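You operate a simulated robot arm through the tools that you are given. There is no shell and no other tool. Be economical: measure what you need, move in short steps, check, and stop when the job is done.

You run a simulated robot arm. Do the job below in one go: nothing can be reset, and whatever is moved stays where it is left.

Task
Pack the white box with its matching booklet and white remote.
Fine: same code as the box; booklets are in the drawer; shut it again and put the lid on the box.

The check looks at the end state, three seconds after you hand in, the way a careful person would. Anything else that was tipped, shoved, dropped, spilled or broken makes it a failure. A push-on lid holds only when it is set on centred and level and pressed home; a screw cap is set on level and turned clockwise until tight.

Robot
A 7-joint arm with a two-finger parallel gripper, hanging from a carriage that runs on a gantry, over the field with the corners [842, 902], [-1458, 906], [-1460, -374], [840, -378] (x, y) and turns from -342 to 346 degrees about z. Base frame: it is fixed where the carriage stands at the start and does not move with it; the origin is on the floor, on the carriage's upright axis, x ahead of it, y to its left, z up. Lengths are in mm, angles in degrees, forces in N, time in s.
With the tool pointing down near the work surface it reaches from about 100 to 420 mm from the robot's upright axis, wherever it stands. Its first joint turns from -143.0 to 143.0 degrees. Places, roughly: a box1 [200, 0, 800]; checker knob [400, 0, 800]; checker test key [400, 0, 800]; kitting drawer [300, 400, 700]; seal knob [400, -200, 800]; sealer lever [100, -300, 900]. Payload 1.57 kg.
Tool frame: the origin (TCP) lies between the finger pads and is the grasp point; the fingertips stand 30 mm ahead of it; z points along the fingers, y is the line along which they close. Largest opening 110 mm; finger width 24, thickness 12; the body of the gripper, 48 by 112 mm, starts 78 mm behind the TCP.
Orientation is that of the tool frame in the base frame, as a unit quaternion [w, x, y, z]. With the fingers straight down and closing along the base's y, the tool's x points along the base's -x, its y along +y and its z along -z.

Tools
- The arm moves only by the tool nudge_tool. Its argument "moves" is a list of rows, each an object (a shift or turn left out is 0, a gripper value left out holds the last) with "claw": the opening, from 0 (shut) to 1 (fully open); "travel": the shift along the tool's x, y, z in mm, a list of three; "angular": the turn, a rotation vector about the tool's x, y, z in degrees, a list of three. In form: [{"claw": claw, "travel": [x, y, z], "angular": [ax, ay, az]}, ...]. A call has 1 to 8 rows; each row shifts and turns the commanded pose from where the row before left it, along the tool's axes as they then stand. Rows are played at 5 a second. More than 50 mm and 8.6 degrees between two rows, or a gripper value outside its range, and nothing of the call is played. Where a pose cannot be reached the arm comes as near as it can. A force on the tool above 40 N (or 10 N above the force at the start of the call, whichever is more), or a blocked arm, ends the call early, and 0.2 s more pass. The fingers move at their own pace (about 45 mm/s each) and stop on an object; they squeeze with about 33 N. The grip force told is the motor's: it shows also when the fingers shut on nothing. Time passes only in rows, and 0.2 s behind the last, so rows that do not move let the fingers close. It gives the time, the measured TCP pose, the force on the tool (base axes), the opening and the grip force at its end, in the units of the frame above (readings bear some noise), with the torque about the TCP (base axes, N m) and any sound that the robot's microphone picked up.
- Cameras (640 x 400 px; columns grow to the right, rows downward): "scene" is now at [276.1, 1.2, 1807]; the picture's right is [0.02, -1.00, 0.00], its down [-0.93, -0.02, -0.36] and it looks along [0.36, 0.01, -0.93] (base axes); focal length 232 px, centre (320, 200). "wrist" rides on the gripper at [70, 16, -141] in the tool frame; the picture's right is [-0.23, 0.97, 0.00], its down [-0.86, -0.20, -0.48] and it looks along [-0.47, -0.11, 0.88] (tool axes); focal length 222 px, centre (320, 200). There is no depth. A picture from a camera that has moved, and an enlarged one, comes with that camera's place and axes in the base frame and with its lens.
- camera(camera): a new picture of that camera. No time passes.
- slide_trunk(by): slides the trunk up (or, below 0, down) by that many mm; the arm and the scene camera ride with it, the base frame stays. It gives what a move gives, with no picture.
- roll_base(legs): drives the robot by 1 to 6 legs, each [ahead, left, turn to the left] in mm, mm and degrees, along the robot's own axes; the way and the turn of a leg run together, so that a leg with both is an arc; at most 1500 mm and 180 degrees a leg. The arm and the cameras ride along, it lands a little off, and it stops where it bumps. It keeps to its track: a leg is cut to what the track allows. It gives what a move gives.
- pan_tilt(pan, tilt): turns the head with the scene camera to pan (to the left, within 155 degrees either way) and tilt (down, from -29 to 69), counted from straight ahead of the robot. It gives what a move gives.
- close_up(camera, box): a new picture of the part [left, top, right, bottom] of that camera's present view, enlarged. No time passes.
- job_done(): hands the job in; it is judged then, once.

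Go step by step. Nothing tells you exact positions but the pictures and the camera data: compare them with the known pose of the tool, close in by small moves and look again before you grip or let go. The budget is 120 turns and 82 pictures, counting those below and the enlarged ones. Unless the task says otherwise, let go and move clear before handing in.

The tools are called after ">>>" as name(argument=value, ...) on one line, values as JSON. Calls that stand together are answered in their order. nudge_tool: Moves the arm, as the interface text tells. Its arguments: {"type":"object","properties":{"moves":{"type":"array"}},"required":["moves"]} The other tools are called the same way: slide_trunk (by) slides the trunk up or down; roll_base (legs) drives the base; pan_tilt (pan, tilt) turns the head that bears the scene camera; camera (camera) takes a picture; close_up (camera, box) takes an enlarged picture of a part of a camera's view; job_done () hands the job in.

At the start:

```text
clock: 0.0
ee_pos: [512.4, 410.9, 1065.4]
tcp_rot: [0.0, -0.001, 1.0, 0.0]
force: [-0.5, 0.3, 0.4]
ft_torque: [0.0, -0.01, 0.03]
width: 110.3
finger_force: 0.1
trunk travel left (down, up): [-500.0, 95.0]
robot x, y, heading: [2.6, 2.2, -0.2]
head pan, tilt: [1.0, 68.8]
```

scene: 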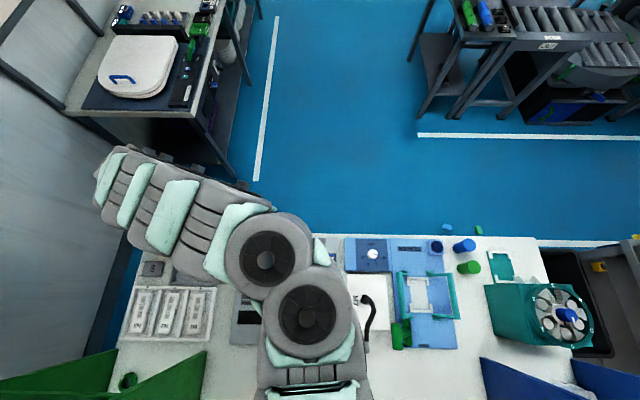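
wrist: 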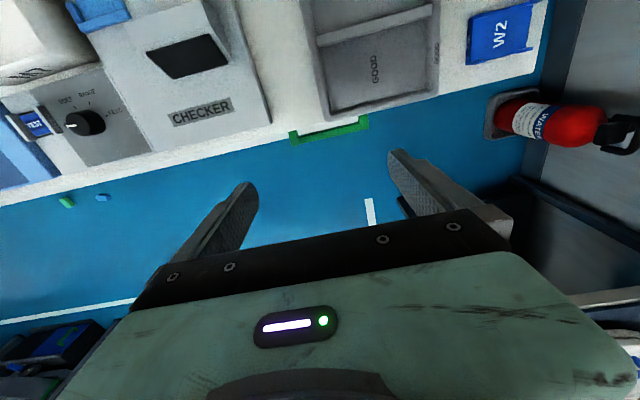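

The arm hides part of the bench from the scene camera. I'll look at the close-ups first to find the boxes, drawer and remotes.

>>> close_up(camera="scene", box=[100, 220, 360, 400])

>>> close_up(camera="scene", box=[330, 220, 600, 400])

>>> close_up(camera="wrist", box=[0, 0, 560, 200])

```text
2.22 times, centred on (230, 310) of scene
camera zoom: at [276.1, 1.2, 1807.0], right [0.02, -1.0, 0.0], down [-0.93, -0.02, -0.36], along [0.36, 0.01, -0.93], focal length 516 px, centre (520, -44)
```

zoom: 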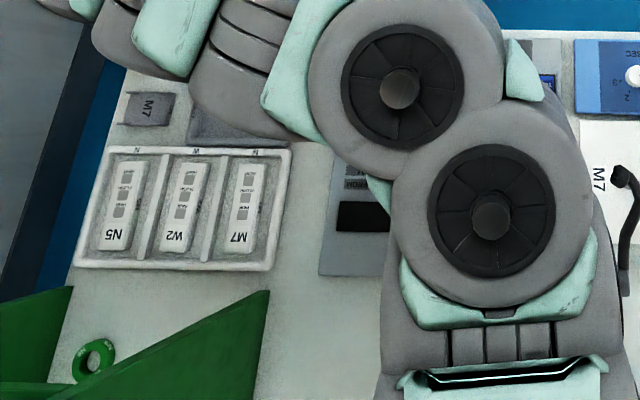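

```text
2.22 times, centred on (465, 310) of scene
camera zoom: at [276.1, 1.2, 1807.0], right [0.02, -1.0, 0.0], down [-0.93, -0.02, -0.36], along [0.36, 0.01, -0.93], focal length 516 px, centre (-2, -44)
```

zoom: 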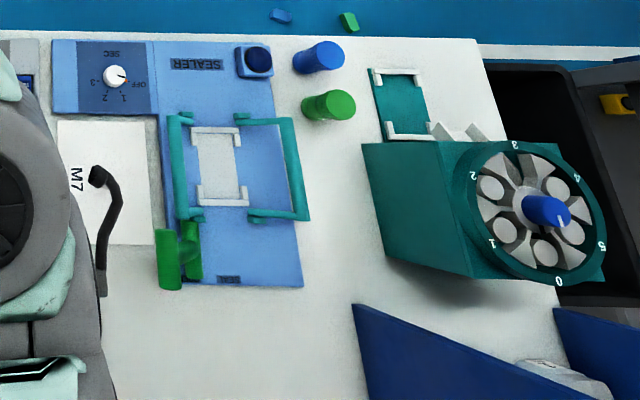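

```text
1.14 times, centred on (280, 100) of wrist
camera zoom: at [442.5, 427.3, 1207.2], right [0.23, 0.97, 0.0], down [0.86, -0.2, 0.48], along [0.47, -0.11, -0.88], focal length 254 px, centre (366, 314)
```

zoom: 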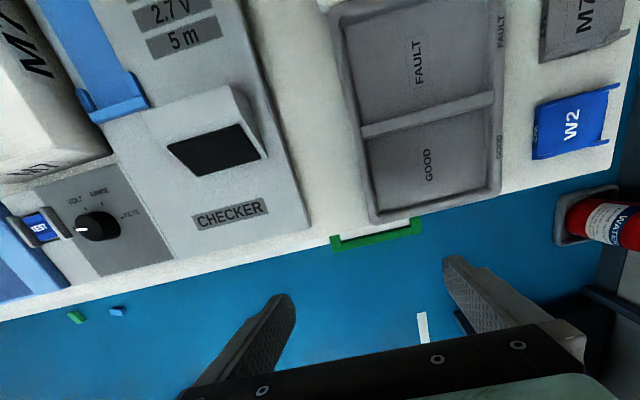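

The M7, W2 and N5 remotes sit in a tray at about (175, 480–700), and the green drawer handle is near (542, 421). I'll roll forward and look back, so the arm no longer hides the box.

>>> roll_base(legs=[[450, 0, 0]])

>>> pan_tilt(pan=-152, tilt=50)

>>> camera(camera="scene")

>>> camera(camera="wrist")

```text
clock: 2.7
ee_pos: [966.1, 408.5, 1065.5]
tcp_rot: [0.0, 0.002, 1.0, 0.0]
force: [-0.3, -0.4, -0.8]
ft_torque: [-0.01, 0.01, -0.01]
width: 109.7
finger_force: 0.1
trunk travel left (down, up): [-500.0, 95.0]
robot x, y, heading: [452.1, 2.8, -0.2]
head pan, tilt: [1.0, 68.8]
```

```text
clock: 5.1
ee_pos: [965.0, 408.0, 1066.4]
tcp_rot: [0.0, 0.002, 1.0, 0.0]
force: [0.0, 0.2, 0.6]
ft_torque: [0.01, 0.0, -0.01]
width: 109.8
finger_force: 0.1
trunk travel left (down, up): [-500.0, 95.0]
robot x, y, heading: [453.3, 0.1, -0.6]
head pan, tilt: [-152.0, 50.0]
```

```text
76 pictures are left
camera scene: at [603.9, -37.4, 1829.0], right [-0.47, 0.88, 0.0], down [0.68, 0.36, -0.64], along [-0.57, -0.3, -0.77], focal length 232 px, centre (320, 200)
```

scene: 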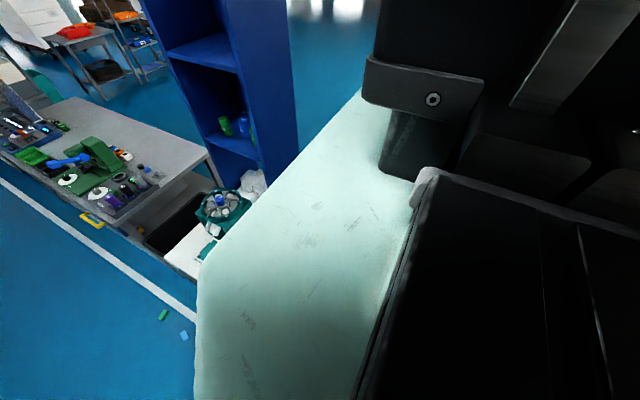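

```text
75 pictures are left
camera wrist: at [896.0, 424.7, 1207.2], right [0.23, 0.97, 0.0], down [0.85, -0.2, 0.48], along [0.47, -0.11, -0.88], focal length 222 px, centre (320, 200)
```

wrist: 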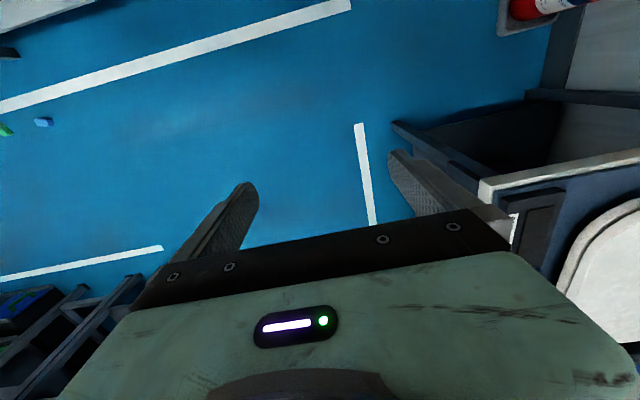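

The robot's own column blocks the view backward. I'll back off behind the bench and look forward instead.

>>> pan_tilt(pan=0, tilt=55)

>>> roll_base(legs=[[-450, 0, 0], [-450, 0, 0]])

>>> camera(camera="scene")

>>> camera(camera="wrist")

```text
clock: 7.5
ee_pos: [966.2, 408.0, 1066.4]
tcp_rot: [-0.001, 0.002, 1.0, 0.0]
force: [-0.7, 0.8, 0.2]
ft_torque: [0.0, 0.0, 0.02]
width: 109.9
finger_force: 0.1
trunk travel left (down, up): [-500.0, 95.0]
robot x, y, heading: [452.9, -1.0, -0.4]
head pan, tilt: [0.0, 55.0]
```

```text
clock: 12.0
ee_pos: [159.0, 410.7, 1068.8]
tcp_rot: [0.006, 0.002, 1.0, 0.004]
force: [4.3, 1.0, 2.4]
ft_torque: [-0.1, 0.95, -0.14]
width: 109.9
finger_force: 0.1
trunk travel left (down, up): [-500.0, 95.0]
robot x, y, heading: [-361.3, -7.2, 0.6]
head pan, tilt: [0.0, 55.0]
stopped in leg 2: the force on the tool passed its limit at 94 N (the readings are from after the stop); the commanded pose is now the measured one
```

```text
74 pictures are left
camera scene: at [-67.3, -0.4, 1822.7], right [0.01, -1.0, 0.0], down [-0.82, -0.01, -0.57], along [0.57, 0.0, -0.82], focal length 232 px, centre (320, 200)
```

scene: 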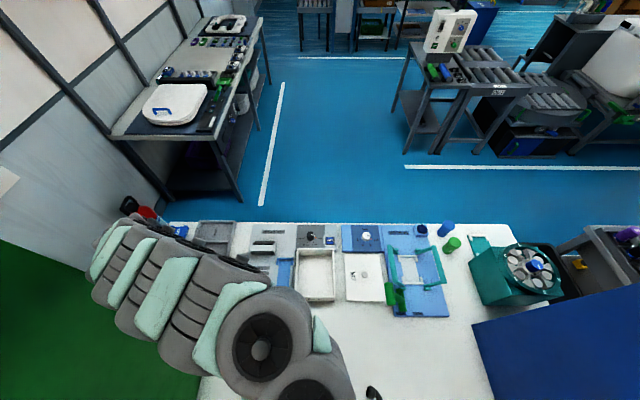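

```text
73 pictures are left
camera wrist: at [87.3, 426.8, 1209.1], right [0.23, 0.97, 0.01], down [0.85, -0.21, 0.49], along [0.48, -0.1, -0.87], focal length 222 px, centre (320, 200)
```

wrist: 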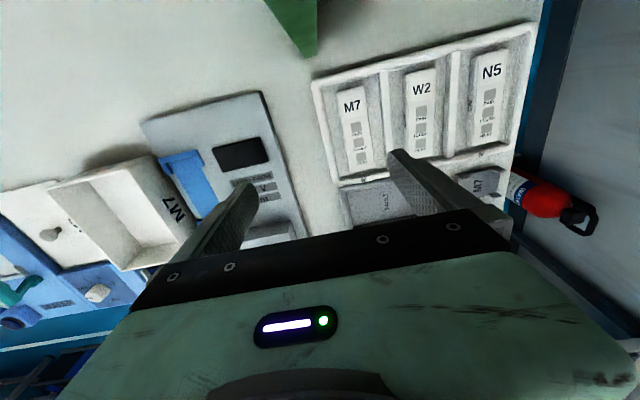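

The gripper touched the tall green bin wall, so I'll move forward off it. The open white M7 box and its lid with a knob are now visible.

>>> roll_base(legs=[[60, 0, 0]])

>>> close_up(camera="scene", box=[160, 210, 340, 320])

>>> close_up(camera="scene", box=[290, 210, 470, 320])

>>> close_up(camera="wrist", box=[0, 60, 320, 260])

```text
clock: 13.0
ee_pos: [216.5, 411.1, 1067.7]
tcp_rot: [0.006, 0.001, 1.0, 0.003]
force: [0.4, 0.7, 0.1]
ft_torque: [0.0, -0.03, 0.02]
width: 109.8
finger_force: 0.0
trunk travel left (down, up): [-500.0, 95.0]
robot x, y, heading: [-301.4, -0.6, 0.5]
head pan, tilt: [0.0, 55.0]
```

```text
3.56 times, centred on (250, 265) of scene
camera zoom: at [-7.8, 0.0, 1822.5], right [0.01, -1.0, 0.0], down [-0.82, -0.01, -0.57], along [0.57, 0.0, -0.82], focal length 826 px, centre (569, -31)
```

zoom: 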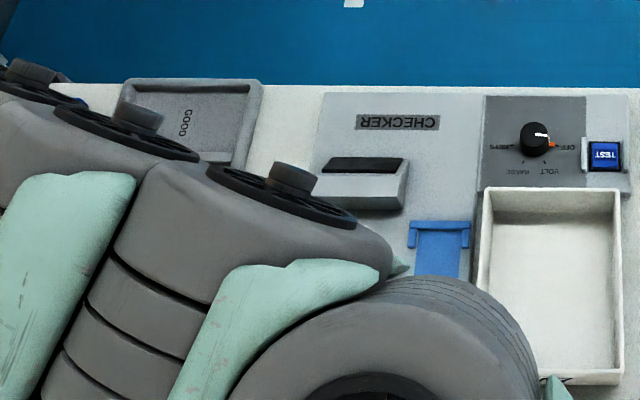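

```text
3.56 times, centred on (380, 265) of scene
camera zoom: at [-7.8, 0.0, 1822.5], right [0.01, -1.0, 0.0], down [-0.82, -0.01, -0.57], along [0.57, 0.0, -0.82], focal length 826 px, centre (107, -31)
```

zoom: 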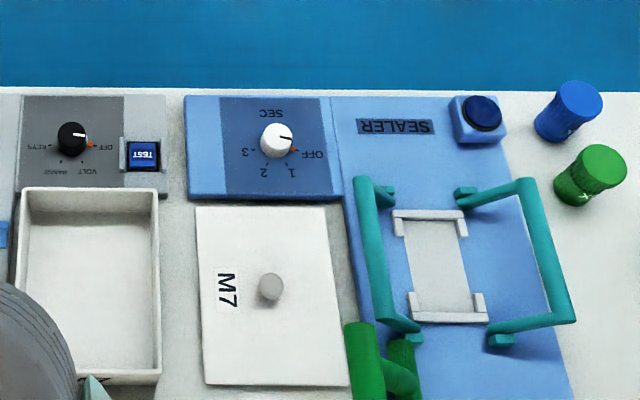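

```text
2.00 times, centred on (160, 160) of wrist
camera zoom: at [145.6, 427.1, 1208.3], right [0.23, 0.97, 0.01], down [0.85, -0.21, 0.49], along [0.48, -0.1, -0.87], focal length 444 px, centre (640, 280)
```

zoom: 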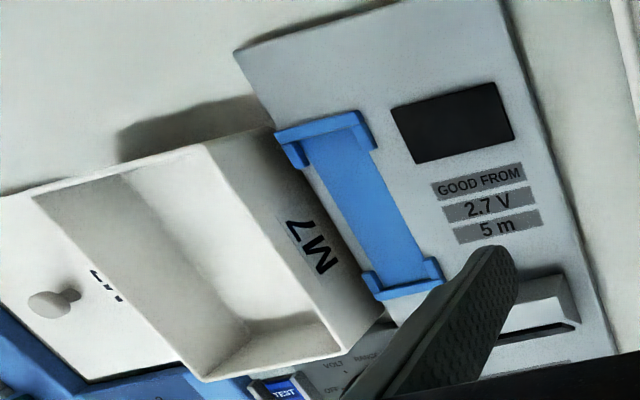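

The tall green shelf stands behind the tray, so I'll work from the aisle side. I'll move out there, tuck the arm in, then turn to face the bench.

>>> roll_base(legs=[[900, 0, 0]])

>>> nudge_tool(moves=[{"travel": [18, -45, 0]}, {"travel": [18, -45, 0]}, {"travel": [18, -45, 0]}, {"travel": [18, -45, 0]}, {"travel": [18, -45, 0]}, {"travel": [18, -45, 0]}, {"travel": [18, -45, 0]}, {"travel": [18, -45, 0]}])

```text
clock: 17.9
ee_pos: [1148.5, 439.3, 1068.1]
tcp_rot: [0.005, -0.009, 1.0, 0.003]
force: [0.3, -0.4, -0.1]
ft_torque: [0.02, -0.04, -0.02]
width: 109.8
finger_force: 0.0
trunk travel left (down, up): [-500.0, 95.0]
robot x, y, heading: [642.0, 11.8, 1.3]
head pan, tilt: [0.0, 55.0]
```

```text
clock: 19.7
ee_pos: [1229.2, 222.2, 1012.7]
tcp_rot: [0.005, -0.009, 1.0, 0.003]
force: [-0.2, 0.0, 0.8]
ft_torque: [-0.05, -0.01, -0.01]
width: 110.2
finger_force: 0.1
out of reach, approached as far as the arm can: row 1, 2, 3, 4, 5, 6, 7, 8
trunk travel left (down, up): [-500.0, 95.0]
robot x, y, heading: [637.7, 14.2, 1.7]
head pan, tilt: [0.0, 55.0]
```

The arm can't fold in at this height. I'll raise the trunk and lower the tool over the open aisle instead.

>>> slide_trunk(by=95)

>>> nudge_tool(moves=[{"travel": [40, 0, 30]}, {"travel": [40, 0, 30]}, {"travel": [40, 0, 30]}, {"travel": [40, 0, 30]}])

```text
clock: 21.0
ee_pos: [1229.0, 222.5, 1106.7]
tcp_rot: [0.004, -0.008, 1.0, 0.003]
force: [0.6, 0.4, -0.1]
ft_torque: [0.01, -0.01, -0.02]
width: 109.9
finger_force: 0.0
trunk travel left (down, up): [-595.0, 0.0]
robot x, y, heading: [639.8, 14.8, 1.5]
head pan, tilt: [0.0, 55.0]
```

```text
clock: 22.0
ee_pos: [1216.7, 248.4, 1107.1]
tcp_rot: [0.003, -0.008, 1.0, 0.002]
force: [1.1, 0.0, -0.4]
ft_torque: [0.0, -0.02, -0.02]
width: 109.9
finger_force: 0.0
out of reach, approached as far as the arm can: row 1, 2, 3, 4
trunk travel left (down, up): [-595.0, 0.0]
robot x, y, heading: [639.7, 15.9, 1.4]
head pan, tilt: [0.0, 55.0]
```

It still says out of reach, so I'll lower straight down in small steps to see how the arm responds.

>>> nudge_tool(moves=[{"travel": [0, 0, 50]}, {"travel": [0, 0, 50]}, {"travel": [0, 0, 50]}])

>>> camera(camera="scene")

```text
clock: 22.8
ee_pos: [1218.6, 249.2, 958.4]
tcp_rot: [0.005, -0.009, 1.0, 0.003]
force: [1.0, -0.4, -0.1]
ft_torque: [-0.01, 0.07, -0.02]
width: 109.8
finger_force: 0.0
trunk travel left (down, up): [-595.0, 0.0]
robot x, y, heading: [638.2, 16.7, 1.5]
head pan, tilt: [0.0, 55.0]
```

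```text
69 pictures are left
camera scene: at [932.5, 23.3, 1917.5], right [0.03, -1.0, 0.0], down [-0.82, -0.02, -0.57], along [0.57, 0.02, -0.82], focal length 232 px, centre (320, 200)
```

scene: 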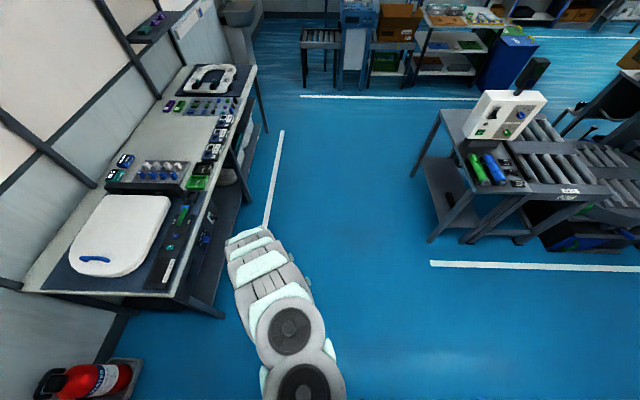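

Lowering worked, and commands start from the measured pose. Now I'll pull the tool in toward the robot.

>>> nudge_tool(moves=[{"travel": [30, -35, 10]}, {"travel": [30, -35, 10]}, {"travel": [30, -35, 10]}, {"travel": [30, -35, 10]}, {"travel": [30, -35, 0]}, {"travel": [30, -35, 0]}, {"travel": [30, 0, 0]}])

```text
clock: 24.4
ee_pos: [1078.1, 47.0, 887.2]
tcp_rot: [0.005, -0.009, 1.0, 0.002]
force: [0.4, -0.5, 0.1]
ft_torque: [0.01, -0.01, 0.0]
width: 110.1
finger_force: 0.0
out of reach, approached as far as the arm can: row 4, 5, 6, 7
trunk travel left (down, up): [-595.0, 0.0]
robot x, y, heading: [640.6, 17.4, 1.9]
head pan, tilt: [0.0, 55.0]
```

>>> nudge_tool(moves=[{"travel": [20, 0, 0]}, {"travel": [20, 0, 0]}, {"travel": [20, 0, 0]}])

>>> nudge_tool(moves=[{"travel": [0, 0, -20]}, {"travel": [0, 0, -20]}, {"travel": [0, 0, -20]}])

```text
clock: 25.2
ee_pos: [1077.6, 47.6, 887.6]
tcp_rot: [0.005, -0.008, 1.0, 0.002]
force: [-0.8, 0.5, -0.3]
ft_torque: [-0.03, 0.02, -0.05]
width: 109.8
finger_force: 0.1
out of reach, approached as far as the arm can: row 1, 2, 3
trunk travel left (down, up): [-595.0, 0.0]
robot x, y, heading: [635.3, 13.2, 1.4]
head pan, tilt: [0.0, 55.0]
```

```text
clock: 26.0
ee_pos: [1106.1, 50.1, 910.5]
tcp_rot: [0.004, -0.008, 1.0, 0.003]
force: [0.2, 0.3, -0.2]
ft_torque: [0.0, 0.01, 0.03]
width: 110.0
finger_force: 0.1
out of reach, approached as far as the arm can: row 1, 2, 3
trunk travel left (down, up): [-595.0, 0.0]
robot x, y, heading: [642.6, 15.0, 1.7]
head pan, tilt: [0.0, 55.0]
```

The arm works in a spherical shell about a shoulder some 230 mm ahead of the carriage axis. I'll take a carry pose about 630 mm ahead at z≈980, then turn around on the clear side to face the bench.

>>> roll_base(legs=[[200, 0, 0]])

>>> nudge_tool(moves=[{"travel": [-42, 0, -8]}, {"travel": [-42, -10, -16]}, {"travel": [-42, -10, -22]}, {"travel": [-42, 0, -26]}])

>>> roll_base(legs=[[0, 0, -90], [0, 0, -91]])

>>> camera(camera="scene")

>>> camera(camera="wrist")

```text
clock: 27.6
ee_pos: [1306.3, 54.1, 910.5]
tcp_rot: [0.004, -0.007, 1.0, 0.003]
force: [0.2, 0.2, -0.6]
ft_torque: [0.02, 0.04, -0.04]
width: 110.0
finger_force: 0.2
trunk travel left (down, up): [-595.0, 0.0]
robot x, y, heading: [838.1, 23.0, 1.5]
head pan, tilt: [0.0, 55.0]
```

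```text
clock: 28.6
ee_pos: [1482.9, 12.3, 985.4]
tcp_rot: [0.008, 0.014, 1.0, 0.002]
force: [4.5, 4.5, 1.6]
ft_torque: [-0.55, 0.39, 0.01]
width: 109.9
finger_force: 0.1
trunk travel left (down, up): [-595.0, 0.0]
robot x, y, heading: [839.0, 19.0, 1.2]
head pan, tilt: [0.0, 55.0]
```

```text
clock: 36.6
ee_pos: [203.9, -2.3, 981.4]
tcp_rot: [0.002, 1.0, 0.013, -0.003]
force: [0.8, -1.0, 0.8]
ft_torque: [0.02, -0.01, -0.01]
width: 110.0
finger_force: 0.1
trunk travel left (down, up): [-595.0, 0.0]
robot x, y, heading: [838.9, 18.5, -178.0]
head pan, tilt: [0.0, 55.0]
```

```text
68 pictures are left
camera scene: at [548.0, 9.7, 1917.5], right [-0.04, 1.0, 0.0], down [0.82, 0.03, -0.57], along [-0.57, -0.02, -0.82], focal length 232 px, centre (320, 200)
```

scene: 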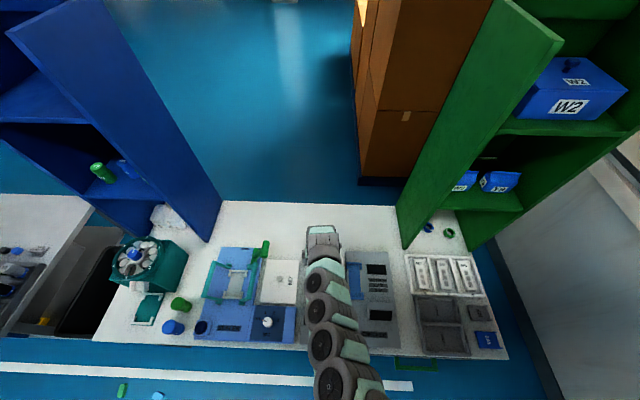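

```text
67 pictures are left
camera wrist: at [274.7, -15.7, 1122.0], right [-0.2, -0.98, 0.01], down [-0.86, 0.18, 0.48], along [-0.47, 0.09, -0.88], focal length 222 px, centre (320, 200)
```

wrist: 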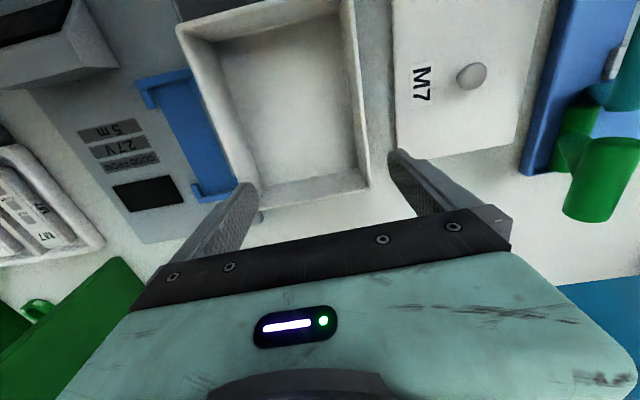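

This is a good layout view from the aisle side. I'll enlarge the tray, drawer and box areas to measure them.

>>> close_up(camera="scene", box=[380, 230, 520, 380])

>>> close_up(camera="scene", box=[180, 220, 400, 380])

```text
2.67 times, centred on (450, 305) of scene
camera zoom: at [548.0, 9.7, 1917.5], right [-0.04, 1.0, 0.0], down [0.82, 0.03, -0.57], along [-0.57, -0.02, -0.82], focal length 620 px, centre (-27, -80)
```

zoom: 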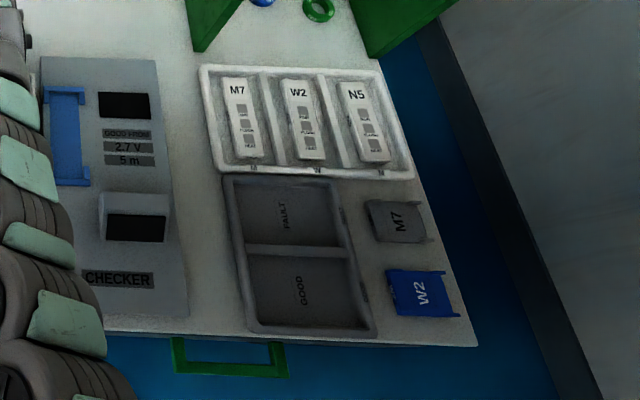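

```text
2.50 times, centred on (290, 300) of scene
camera zoom: at [548.0, 9.7, 1917.5], right [-0.04, 1.0, 0.0], down [0.82, 0.03, -0.57], along [-0.57, -0.02, -0.82], focal length 581 px, centre (395, -50)
```

zoom: 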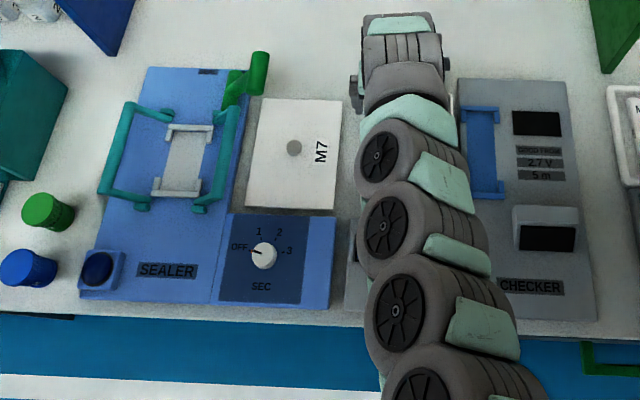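

The drawer handle bar is at about (557, 421, 709), and the table edge is at x≈516. I'll turn to face +y so the fingers close along x on the bar, staying above it at first.

>>> roll_base(legs=[[0, 240, 0], [0, 0, -92], [0, 260, 0]])

>>> pan_tilt(pan=0, tilt=65)

>>> camera(camera="wrist")

>>> camera(camera="scene")

```text
clock: 43.9
ee_pos: [595.8, 419.8, 981.4]
tcp_rot: [0.001, -0.694, 0.72, 0.003]
force: [-0.3, 0.0, 0.0]
ft_torque: [0.0, -0.02, 0.0]
width: 110.3
finger_force: 0.0
trunk travel left (down, up): [-595.0, 0.0]
robot x, y, heading: [583.2, -214.3, 88.6]
head pan, tilt: [0.0, 55.0]
```

```text
clock: 44.6
ee_pos: [594.4, 420.5, 982.0]
tcp_rot: [0.0, -0.695, 0.719, 0.004]
force: [0.8, -0.1, -0.5]
ft_torque: [0.0, 0.02, 0.0]
width: 110.0
finger_force: 0.0
trunk travel left (down, up): [-595.0, 0.0]
robot x, y, heading: [579.9, -215.8, 88.4]
head pan, tilt: [0.0, 65.0]
```

```text
64 pictures are left
camera wrist: at [576.9, 350.8, 1122.0], right [-0.96, 0.26, 0.01], down [0.23, 0.84, 0.48], along [0.12, 0.47, -0.88], focal length 222 px, centre (320, 200)
```

wrist: 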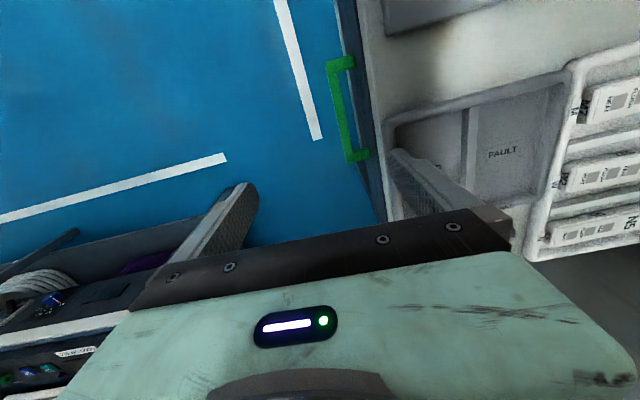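

```text
63 pictures are left
camera scene: at [585.3, 64.9, 1905.9], right [1.0, -0.03, 0.0], down [-0.02, -0.91, -0.42], along [0.01, 0.42, -0.91], focal length 232 px, centre (320, 200)
```

scene: 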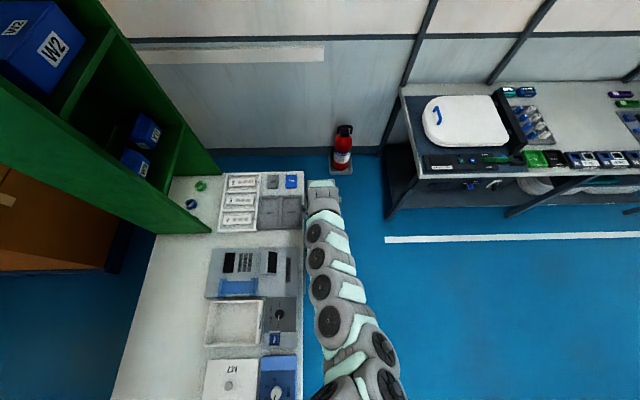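

The handle bar is visible at roughly (557, 412). I'll lower the trunk, stay above handle height, and look again.

>>> slide_trunk(by=-200)

>>> camera(camera="wrist")

```text
clock: 46.8
ee_pos: [595.3, 421.7, 781.7]
tcp_rot: [0.0, -0.694, 0.72, 0.004]
force: [-0.8, -0.6, 0.0]
ft_torque: [-0.02, 0.0, 0.01]
width: 110.1
finger_force: 0.0
trunk travel left (down, up): [-395.0, 200.0]
robot x, y, heading: [579.2, -215.8, 88.9]
head pan, tilt: [0.0, 65.0]
```

```text
62 pictures are left
camera wrist: at [577.0, 350.9, 922.1], right [-0.96, 0.26, 0.01], down [0.23, 0.84, 0.48], along [0.12, 0.47, -0.88], focal length 222 px, centre (320, 200)
```

wrist: 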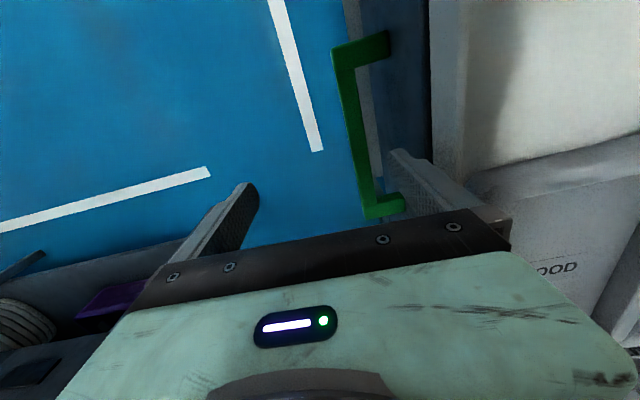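

The handle is about 180 mm wide, centred near (551, 426, 690). At full opening the inner finger can go straight into the gap behind the bar and hook it, with the gripper body clear of the table.

>>> nudge_tool(moves=[{"travel": [0, 7, 0]}, {"travel": [0, 0, 30]}])

>>> camera(camera="wrist")

```text
clock: 47.4
ee_pos: [588.2, 422.4, 750.7]
tcp_rot: [0.001, -0.694, 0.72, 0.005]
force: [0.1, 0.3, -0.2]
ft_torque: [-0.01, -0.04, -0.02]
width: 110.3
finger_force: 0.1
trunk travel left (down, up): [-395.0, 200.0]
robot x, y, heading: [580.8, -216.0, 88.3]
head pan, tilt: [0.0, 65.0]
```

```text
61 pictures are left
camera wrist: at [569.9, 351.8, 892.3], right [-0.96, 0.26, 0.01], down [0.23, 0.84, 0.48], along [0.12, 0.47, -0.88], focal length 222 px, centre (320, 200)
```

wrist: 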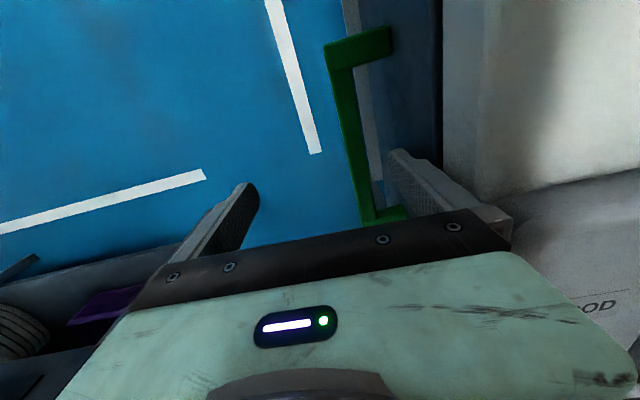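

>>> slide_trunk(by=-58)

>>> camera(camera="wrist")

```text
clock: 48.3
ee_pos: [587.6, 421.7, 692.2]
tcp_rot: [0.001, -0.694, 0.72, 0.004]
force: [0.5, 0.7, 0.5]
ft_torque: [-0.03, -0.01, 0.0]
width: 110.2
finger_force: 0.0
trunk travel left (down, up): [-337.0, 258.0]
robot x, y, heading: [576.0, -213.7, 88.6]
head pan, tilt: [0.0, 65.0]
```

```text
60 pictures are left
camera wrist: at [569.2, 351.6, 834.2], right [-0.96, 0.26, 0.01], down [0.23, 0.84, 0.48], along [0.12, 0.47, -0.88], focal length 222 px, centre (320, 200)
```

wrist: 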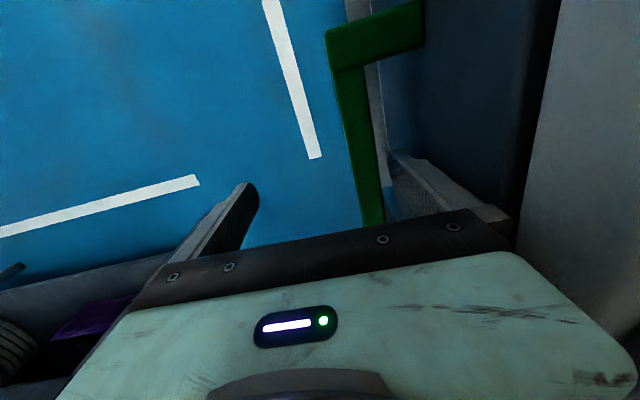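

The finger is behind the bar at the right depth. I'll pull outward.

>>> nudge_tool(moves=[{"travel": [0, -15, 0]}, {"travel": [0, -15, 0]}, {"travel": [0, -20, 0]}, {"travel": [0, -25, 0]}])

>>> camera(camera="wrist")

```text
clock: 49.3
ee_pos: [663.9, 419.8, 693.1]
tcp_rot: [0.003, -0.694, 0.72, 0.004]
force: [0.4, 0.2, 0.0]
ft_torque: [0.01, 0.05, 0.0]
width: 109.9
finger_force: 0.1
trunk travel left (down, up): [-337.0, 258.0]
robot x, y, heading: [577.7, -215.7, 88.7]
head pan, tilt: [0.0, 65.0]
```

```text
59 pictures are left
camera wrist: at [646.6, 349.4, 833.7], right [-0.96, 0.26, 0.0], down [0.23, 0.84, 0.48], along [0.12, 0.47, -0.87], focal length 222 px, centre (320, 200)
```

wrist: 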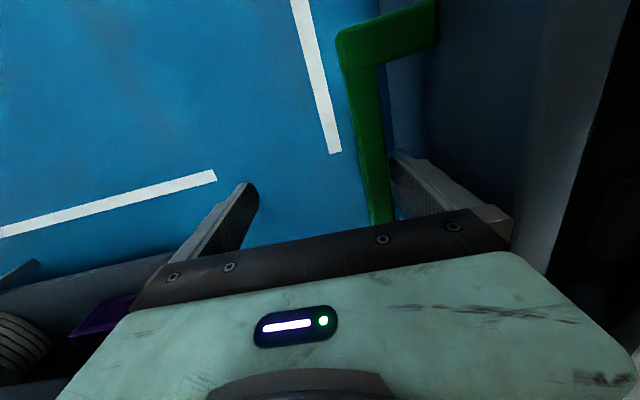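

The drawer follows. I'll pull further by rolling the carriage sideways.

>>> roll_base(legs=[[0, -150, 0]])

>>> camera(camera="wrist")

>>> camera(camera="scene")

```text
clock: 50.7
ee_pos: [810.9, 414.3, 693.5]
tcp_rot: [0.001, -0.694, 0.72, 0.004]
force: [0.3, 0.3, -1.2]
ft_torque: [0.0, 0.0, 0.01]
width: 109.9
finger_force: 0.2
trunk travel left (down, up): [-337.0, 258.0]
robot x, y, heading: [728.1, -219.4, 88.5]
head pan, tilt: [0.0, 65.0]
```

```text
58 pictures are left
camera wrist: at [793.1, 345.2, 833.4], right [-0.96, 0.26, 0.01], down [0.23, 0.84, 0.48], along [0.12, 0.47, -0.88], focal length 222 px, centre (320, 200)
```

wrist: 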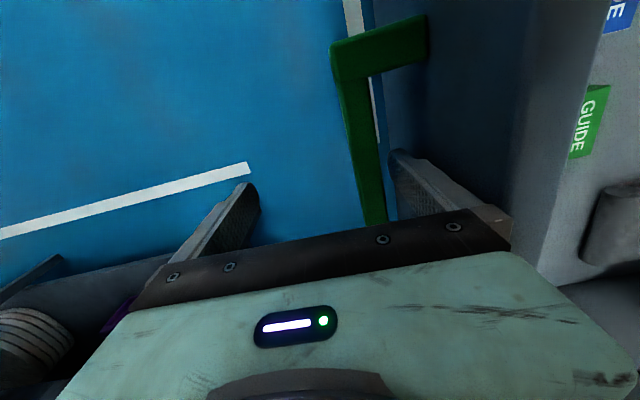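

```text
57 pictures are left
camera scene: at [733.9, 61.1, 1647.9], right [1.0, -0.03, 0.0], down [-0.02, -0.91, -0.42], along [0.01, 0.42, -0.91], focal length 232 px, centre (320, 200)
```

scene: 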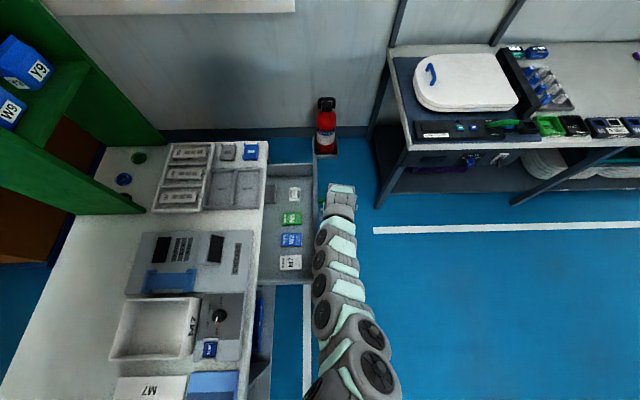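

>>> close_up(camera="scene", box=[250, 150, 350, 300])

```text
2.67 times, centred on (300, 225) of scene
camera zoom: at [733.9, 61.1, 1647.9], right [1.0, -0.03, 0.0], down [-0.02, -0.91, -0.42], along [0.01, 0.42, -0.91], focal length 620 px, centre (373, 133)
```

zoom: 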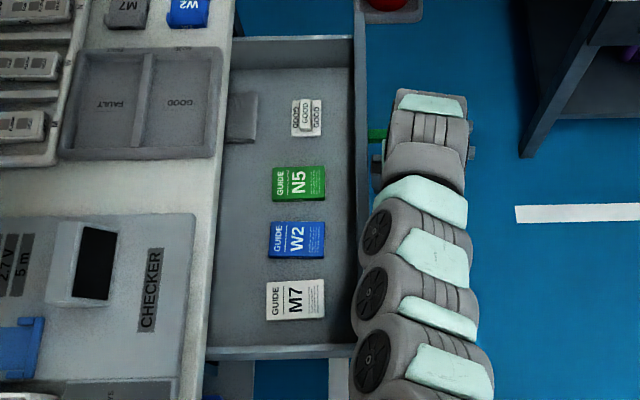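

The M7 guide booklet lies in the drawer at about (619, 234), long side along x, around 90 × 63 mm. I'll unhook, rise, and position above it.

>>> nudge_tool(moves=[{"travel": [0, 11, 0]}])

>>> slide_trunk(by=200)

>>> roll_base(legs=[[0, 182, 0], [-145, 0, 0]])

>>> nudge_tool(moves=[{"travel": [15, 0, 0]}, {"travel": [15, 0, 0]}])

>>> camera(camera="wrist")

```text
clock: 51.1
ee_pos: [798.8, 414.7, 690.9]
tcp_rot: [0.002, -0.694, 0.72, 0.004]
force: [0.1, 0.6, 0.0]
ft_torque: [-0.01, -0.03, -0.02]
width: 109.7
finger_force: 0.1
trunk travel left (down, up): [-337.0, 258.0]
robot x, y, heading: [729.0, -218.1, 88.6]
head pan, tilt: [0.0, 65.0]
```

```text
clock: 53.3
ee_pos: [799.2, 415.0, 892.0]
tcp_rot: [0.0, -0.694, 0.72, 0.004]
force: [-0.2, 0.2, 0.3]
ft_torque: [0.01, 0.0, 0.01]
width: 110.0
finger_force: 0.1
trunk travel left (down, up): [-537.0, 58.0]
robot x, y, heading: [732.1, -217.1, 88.5]
head pan, tilt: [0.0, 65.0]
```

```text
clock: 55.7
ee_pos: [611.5, 276.5, 892.0]
tcp_rot: [0.0, -0.696, 0.718, 0.004]
force: [-0.3, -0.4, 1.1]
ft_torque: [0.0, -0.01, 0.02]
width: 109.9
finger_force: 0.0
trunk travel left (down, up): [-537.0, 58.0]
robot x, y, heading: [539.7, -357.8, 88.7]
head pan, tilt: [0.0, 65.0]
```

```text
clock: 56.3
ee_pos: [611.6, 246.2, 893.0]
tcp_rot: [0.002, -0.696, 0.718, 0.004]
force: [0.4, -0.2, 0.3]
ft_torque: [-0.03, 0.03, 0.0]
width: 109.9
finger_force: 0.0
trunk travel left (down, up): [-537.0, 58.0]
robot x, y, heading: [541.0, -359.2, 88.7]
head pan, tilt: [0.0, 65.0]
```

```text
55 pictures are left
camera wrist: at [593.6, 176.6, 1034.2], right [-0.97, 0.26, 0.01], down [0.23, 0.85, 0.48], along [0.12, 0.47, -0.88], focal length 222 px, centre (320, 200)
```

wrist: 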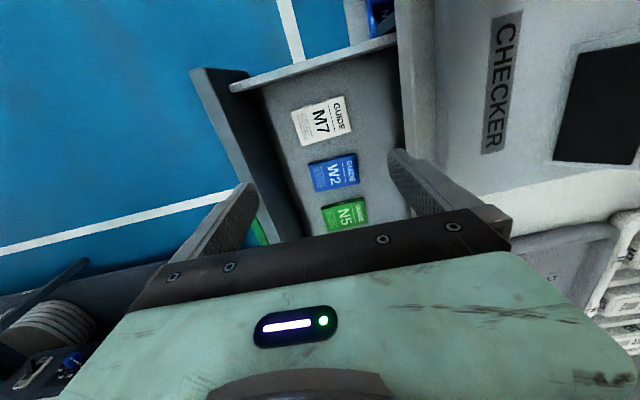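

Triangulating puts the booklet at about (608, 250) with the drawer floor deep, near z≈565. Its long side is close to the gripper's limit, so I'll yaw the tool 90° to grip across the short side.

>>> nudge_tool(moves=[{"angular": [0, 0, -8.5]}, {"angular": [0, 0, -8.5]}, {"angular": [0, 0, -8.5]}, {"angular": [0, 0, -8.5]}, {"angular": [0, 0, -8.5]}, {"angular": [0, 0, -8.5]}, {"angular": [0, 0, -8.5]}, {"angular": [0, 0, -8.5]}])

>>> nudge_tool(moves=[{"angular": [0, 0, -8.5]}, {"angular": [0, 0, -8.5]}, {"angular": [0, 0, -3.2]}])

>>> slide_trunk(by=-160)

>>> camera(camera="wrist")

```text
clock: 58.1
ee_pos: [611.2, 247.5, 891.8]
tcp_rot: [-0.004, 0.979, -0.205, -0.003]
force: [0.0, 0.0, 1.3]
ft_torque: [0.01, 0.0, 0.0]
width: 110.0
finger_force: 0.0
trunk travel left (down, up): [-537.0, 58.0]
robot x, y, heading: [541.8, -358.0, 88.8]
head pan, tilt: [0.0, 65.0]
```

```text
clock: 58.9
ee_pos: [610.3, 246.8, 892.2]
tcp_rot: [-0.003, 1.0, -0.03, -0.003]
force: [-0.3, -0.6, 0.2]
ft_torque: [0.02, 0.02, -0.01]
width: 110.0
finger_force: 0.0
trunk travel left (down, up): [-537.0, 58.0]
robot x, y, heading: [538.7, -363.0, 88.8]
head pan, tilt: [0.0, 65.0]
```

```text
clock: 60.8
ee_pos: [610.0, 246.6, 732.8]
tcp_rot: [-0.004, 0.999, -0.032, -0.002]
force: [-0.3, 0.6, 0.5]
ft_torque: [-0.02, -0.03, -0.02]
width: 110.1
finger_force: 0.0
trunk travel left (down, up): [-377.0, 218.0]
robot x, y, heading: [540.6, -358.4, 89.0]
head pan, tilt: [0.0, 65.0]
```

```text
54 pictures are left
camera wrist: at [679.9, 225.9, 873.2], right [-0.29, -0.96, -0.01], down [-0.84, 0.25, 0.48], along [-0.46, 0.14, -0.88], focal length 222 px, centre (320, 200)
```

wrist: 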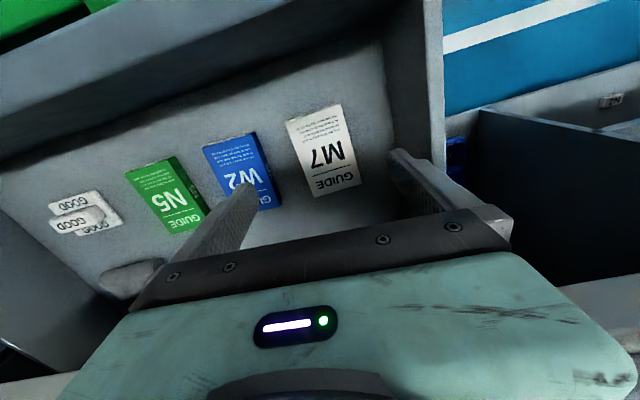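

Rays give the booklet around (611, 242), z≈630. I'll lower a bit and look again.

>>> slide_trunk(by=-40)

>>> camera(camera="wrist")

```text
clock: 61.6
ee_pos: [610.0, 247.1, 692.6]
tcp_rot: [-0.004, 0.999, -0.031, -0.002]
force: [-0.2, -0.8, 0.2]
ft_torque: [-0.01, -0.01, -0.02]
width: 110.2
finger_force: 0.2
trunk travel left (down, up): [-337.0, 258.0]
robot x, y, heading: [538.3, -358.5, 89.1]
head pan, tilt: [0.0, 65.0]
```

```text
53 pictures are left
camera wrist: at [679.9, 226.0, 833.2], right [-0.29, -0.96, -0.01], down [-0.84, 0.25, 0.48], along [-0.46, 0.14, -0.87], focal length 222 px, centre (320, 200)
```

wrist: 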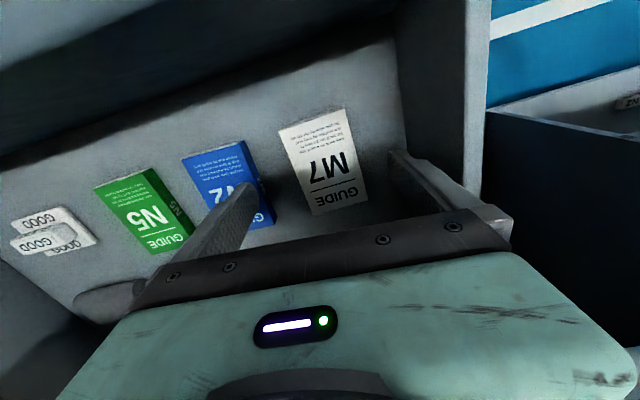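

Consistent now: M7 spans x 557–652, y 212–272, top near z≈630, aligned with the base axes. I'll square up the yaw, centre, narrow the opening to clear W2, then go down.

>>> nudge_tool(moves=[{"claw": 0.78, "angular": [0, 0, -3.5]}, {"travel": [-4, 5, 0]}, {"travel": [0, 0, 15]}])

>>> camera(camera="wrist")

```text
clock: 62.4
ee_pos: [606.7, 243.4, 676.2]
tcp_rot: [-0.004, 1.0, -0.001, -0.003]
force: [0.1, 0.9, 1.1]
ft_torque: [0.01, 0.02, 0.0]
width: 85.8
finger_force: 0.2
trunk travel left (down, up): [-337.0, 258.0]
robot x, y, heading: [540.4, -354.9, 88.8]
head pan, tilt: [0.0, 65.0]
```

```text
52 pictures are left
camera wrist: at [677.2, 226.4, 818.0], right [-0.23, -0.97, -0.01], down [-0.85, 0.2, 0.48], along [-0.47, 0.12, -0.87], focal length 222 px, centre (320, 200)
```

wrist: 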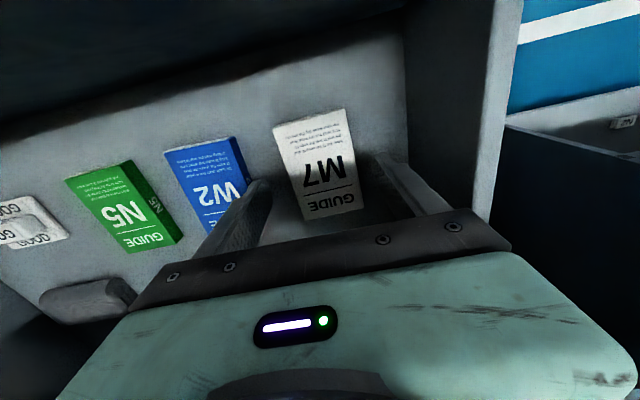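

>>> nudge_tool(moves=[{"travel": [0, 0, 6]}, {"travel": [0, 0, 6]}, {"travel": [0, 0, 5]}, {"travel": [0, 0, 4]}, {"travel": [0, 0, 4]}, {"travel": [0, 0, 4]}])

>>> camera(camera="wrist")

```text
clock: 63.9
ee_pos: [607.5, 244.3, 651.0]
tcp_rot: [-0.003, 1.0, -0.002, -0.002]
force: [-3.2, -8.4, 34.8]
ft_torque: [-2.05, -0.23, -0.09]
width: 92.6
finger_force: 3.8
trunk travel left (down, up): [-337.0, 258.0]
robot x, y, heading: [539.7, -356.1, 88.5]
head pan, tilt: [0.0, 65.0]
stopped in row 6: the force on the tool passed its limit at 43 N (the readings are from after the stop); the commanded pose is now the measured one
```

```text
51 pictures are left
camera wrist: at [677.5, 227.4, 791.2], right [-0.23, -0.97, -0.01], down [-0.85, 0.2, 0.48], along [-0.47, 0.12, -0.88], focal length 222 px, centre (320, 200)
```

wrist: 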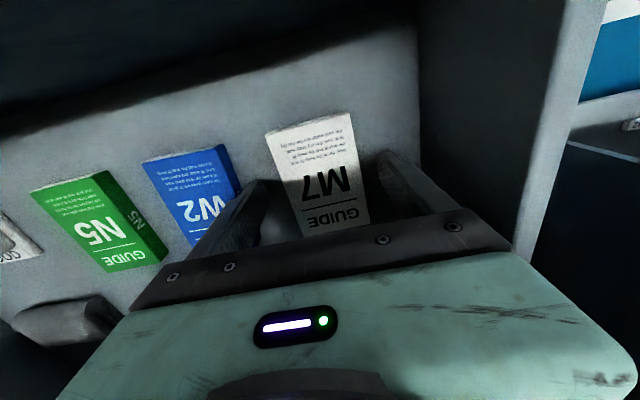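

The fingertips reached the drawer floor on either side of the booklet. I'll back up slightly and close.

>>> nudge_tool(moves=[{"travel": [0, 0, -3]}, {"claw": 0.5}, {"claw": 0.4}, {}, {}, {}])

>>> camera(camera="wrist")

```text
clock: 65.3
ee_pos: [606.9, 243.4, 650.3]
tcp_rot: [-0.004, 1.0, -0.001, -0.002]
force: [0.0, 0.1, 1.0]
ft_torque: [-0.01, 0.01, -0.02]
width: 58.7
finger_force: 33.4
trunk travel left (down, up): [-337.0, 258.0]
robot x, y, heading: [538.7, -357.6, 88.8]
head pan, tilt: [0.0, 65.0]
```

```text
50 pictures are left
camera wrist: at [677.1, 226.3, 792.1], right [-0.23, -0.97, -0.01], down [-0.85, 0.2, 0.48], along [-0.47, 0.12, -0.88], focal length 222 px, centre (320, 200)
```

wrist: 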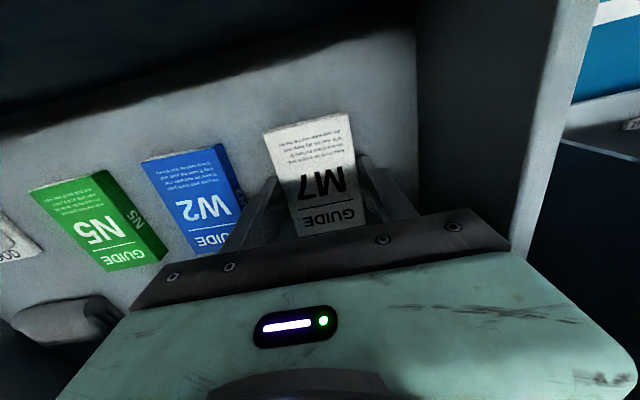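

Gripped at 58.7 mm width. Lifting.

>>> slide_trunk(by=258)

>>> camera(camera="wrist")

```text
clock: 68.0
ee_pos: [605.5, 244.6, 909.6]
tcp_rot: [-0.003, 1.0, 0.0, -0.002]
force: [-0.7, 0.0, -0.8]
ft_torque: [0.0, -0.02, 0.01]
width: 58.9
finger_force: 33.3
trunk travel left (down, up): [-595.0, 0.0]
robot x, y, heading: [539.4, -358.1, 88.5]
head pan, tilt: [0.0, 65.0]
```

```text
49 pictures are left
camera wrist: at [677.2, 226.2, 1050.1], right [-0.23, -0.97, -0.01], down [-0.85, 0.2, 0.48], along [-0.47, 0.12, -0.88], focal length 222 px, centre (320, 200)
```

wrist: 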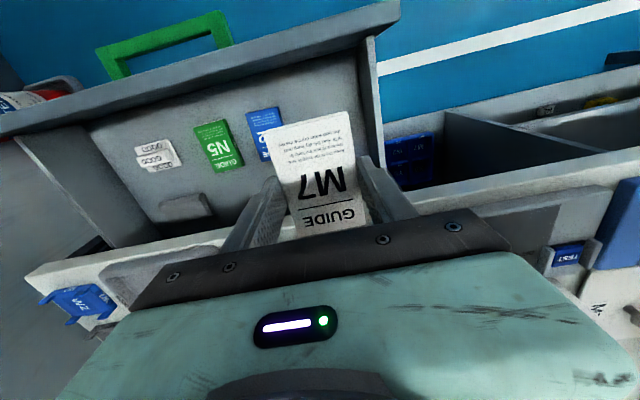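

The booklet is held well. I'll raise it a little more, swing round in the aisle to face the bench again, and come over the box.

>>> nudge_tool(moves=[{"travel": [0, 0, -25]}, {"travel": [0, 0, -25]}])

>>> roll_base(legs=[[0, -300, 0], [311, 0, 0], [0, 0, 91.5]])

>>> camera(camera="wrist")

>>> camera(camera="scene")

```text
clock: 68.6
ee_pos: [606.5, 244.1, 960.8]
tcp_rot: [-0.004, 1.0, 0.0, -0.003]
force: [0.3, -0.2, -1.1]
ft_torque: [0.01, -0.03, 0.02]
width: 59.2
finger_force: 32.7
trunk travel left (down, up): [-595.0, 0.0]
robot x, y, heading: [543.9, -359.9, 88.9]
head pan, tilt: [0.0, 65.0]
```

```text
clock: 76.2
ee_pos: [237.4, 4.9, 959.7]
tcp_rot: [-0.001, 0.703, 0.712, -0.004]
force: [-0.9, 0.7, -1.4]
ft_torque: [0.01, -0.03, 0.01]
width: 58.9
finger_force: 32.5
trunk travel left (down, up): [-595.0, 0.0]
robot x, y, heading: [842.7, -55.6, 180.0]
head pan, tilt: [0.0, 65.0]
```

```text
48 pictures are left
camera wrist: at [253.4, 75.1, 1100.2], right [0.98, -0.22, -0.01], down [-0.19, -0.86, 0.48], along [-0.11, -0.47, -0.88], focal length 222 px, centre (320, 200)
```

wrist: 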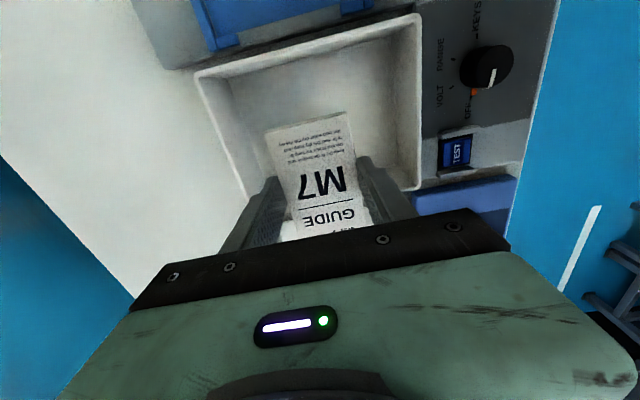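

```text
47 pictures are left
camera scene: at [559.6, -51.2, 1905.8], right [0.01, 1.0, 0.0], down [0.91, -0.01, -0.42], along [-0.42, 0.0, -0.91], focal length 232 px, centre (320, 200)
```

scene: 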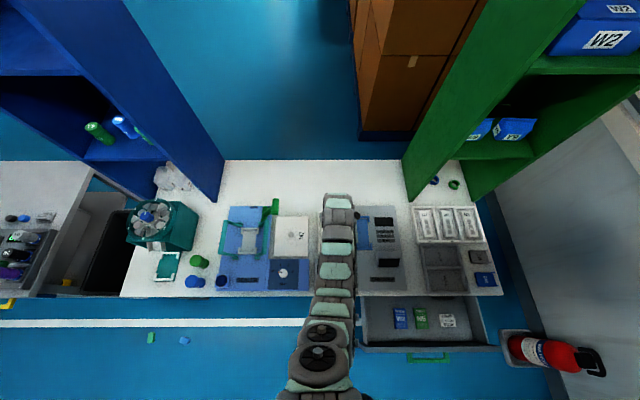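

Box outer is about x 132–344, y −67…101, rim near z 850. I'll turn the booklet to lie along x and place it on the +y side of the box, leaving room for the remote.

>>> nudge_tool(moves=[{"angular": [0, 0, 8.5]}, {"angular": [0, 0, 8.5]}, {"angular": [0, 0, 8.5]}, {"angular": [0, 0, 8.5]}, {"angular": [0, 0, 8.5]}, {"angular": [0, 0, 8.5]}, {"angular": [0, 0, 8.5]}, {"angular": [0, 0, 8.5]}])

>>> nudge_tool(moves=[{"angular": [0, 0, 8.5]}, {"angular": [0, 0, 8.5]}, {"angular": [0, 0, 5]}, {"travel": [0, -20, 0]}, {"travel": [0, -20, 0]}])

>>> camera(camera="wrist")

```text
clock: 78.0
ee_pos: [237.1, 3.6, 959.2]
tcp_rot: [0.002, 0.981, 0.196, -0.004]
force: [0.2, 0.5, -1.0]
ft_torque: [-0.03, 0.01, 0.05]
width: 58.8
finger_force: 33.0
trunk travel left (down, up): [-595.0, 0.0]
robot x, y, heading: [839.8, -55.2, 179.6]
head pan, tilt: [0.0, 65.0]
```

```text
clock: 79.2
ee_pos: [236.5, 43.8, 959.4]
tcp_rot: [0.003, 1.0, 0.006, -0.004]
force: [0.6, 0.0, -0.1]
ft_torque: [0.05, -0.03, -0.04]
width: 59.0
finger_force: 32.6
trunk travel left (down, up): [-595.0, 0.0]
robot x, y, heading: [839.1, -54.1, 179.8]
head pan, tilt: [0.0, 65.0]
```

```text
46 pictures are left
camera wrist: at [308.5, 29.9, 1100.3], right [-0.22, -0.98, 0.01], down [-0.85, 0.19, 0.48], along [-0.47, 0.1, -0.87], focal length 222 px, centre (320, 200)
```

wrist: 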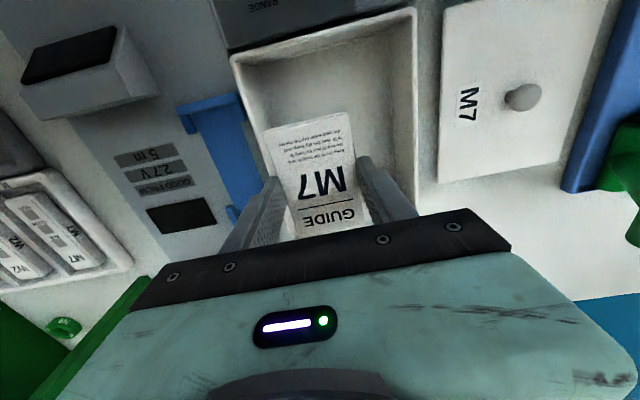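

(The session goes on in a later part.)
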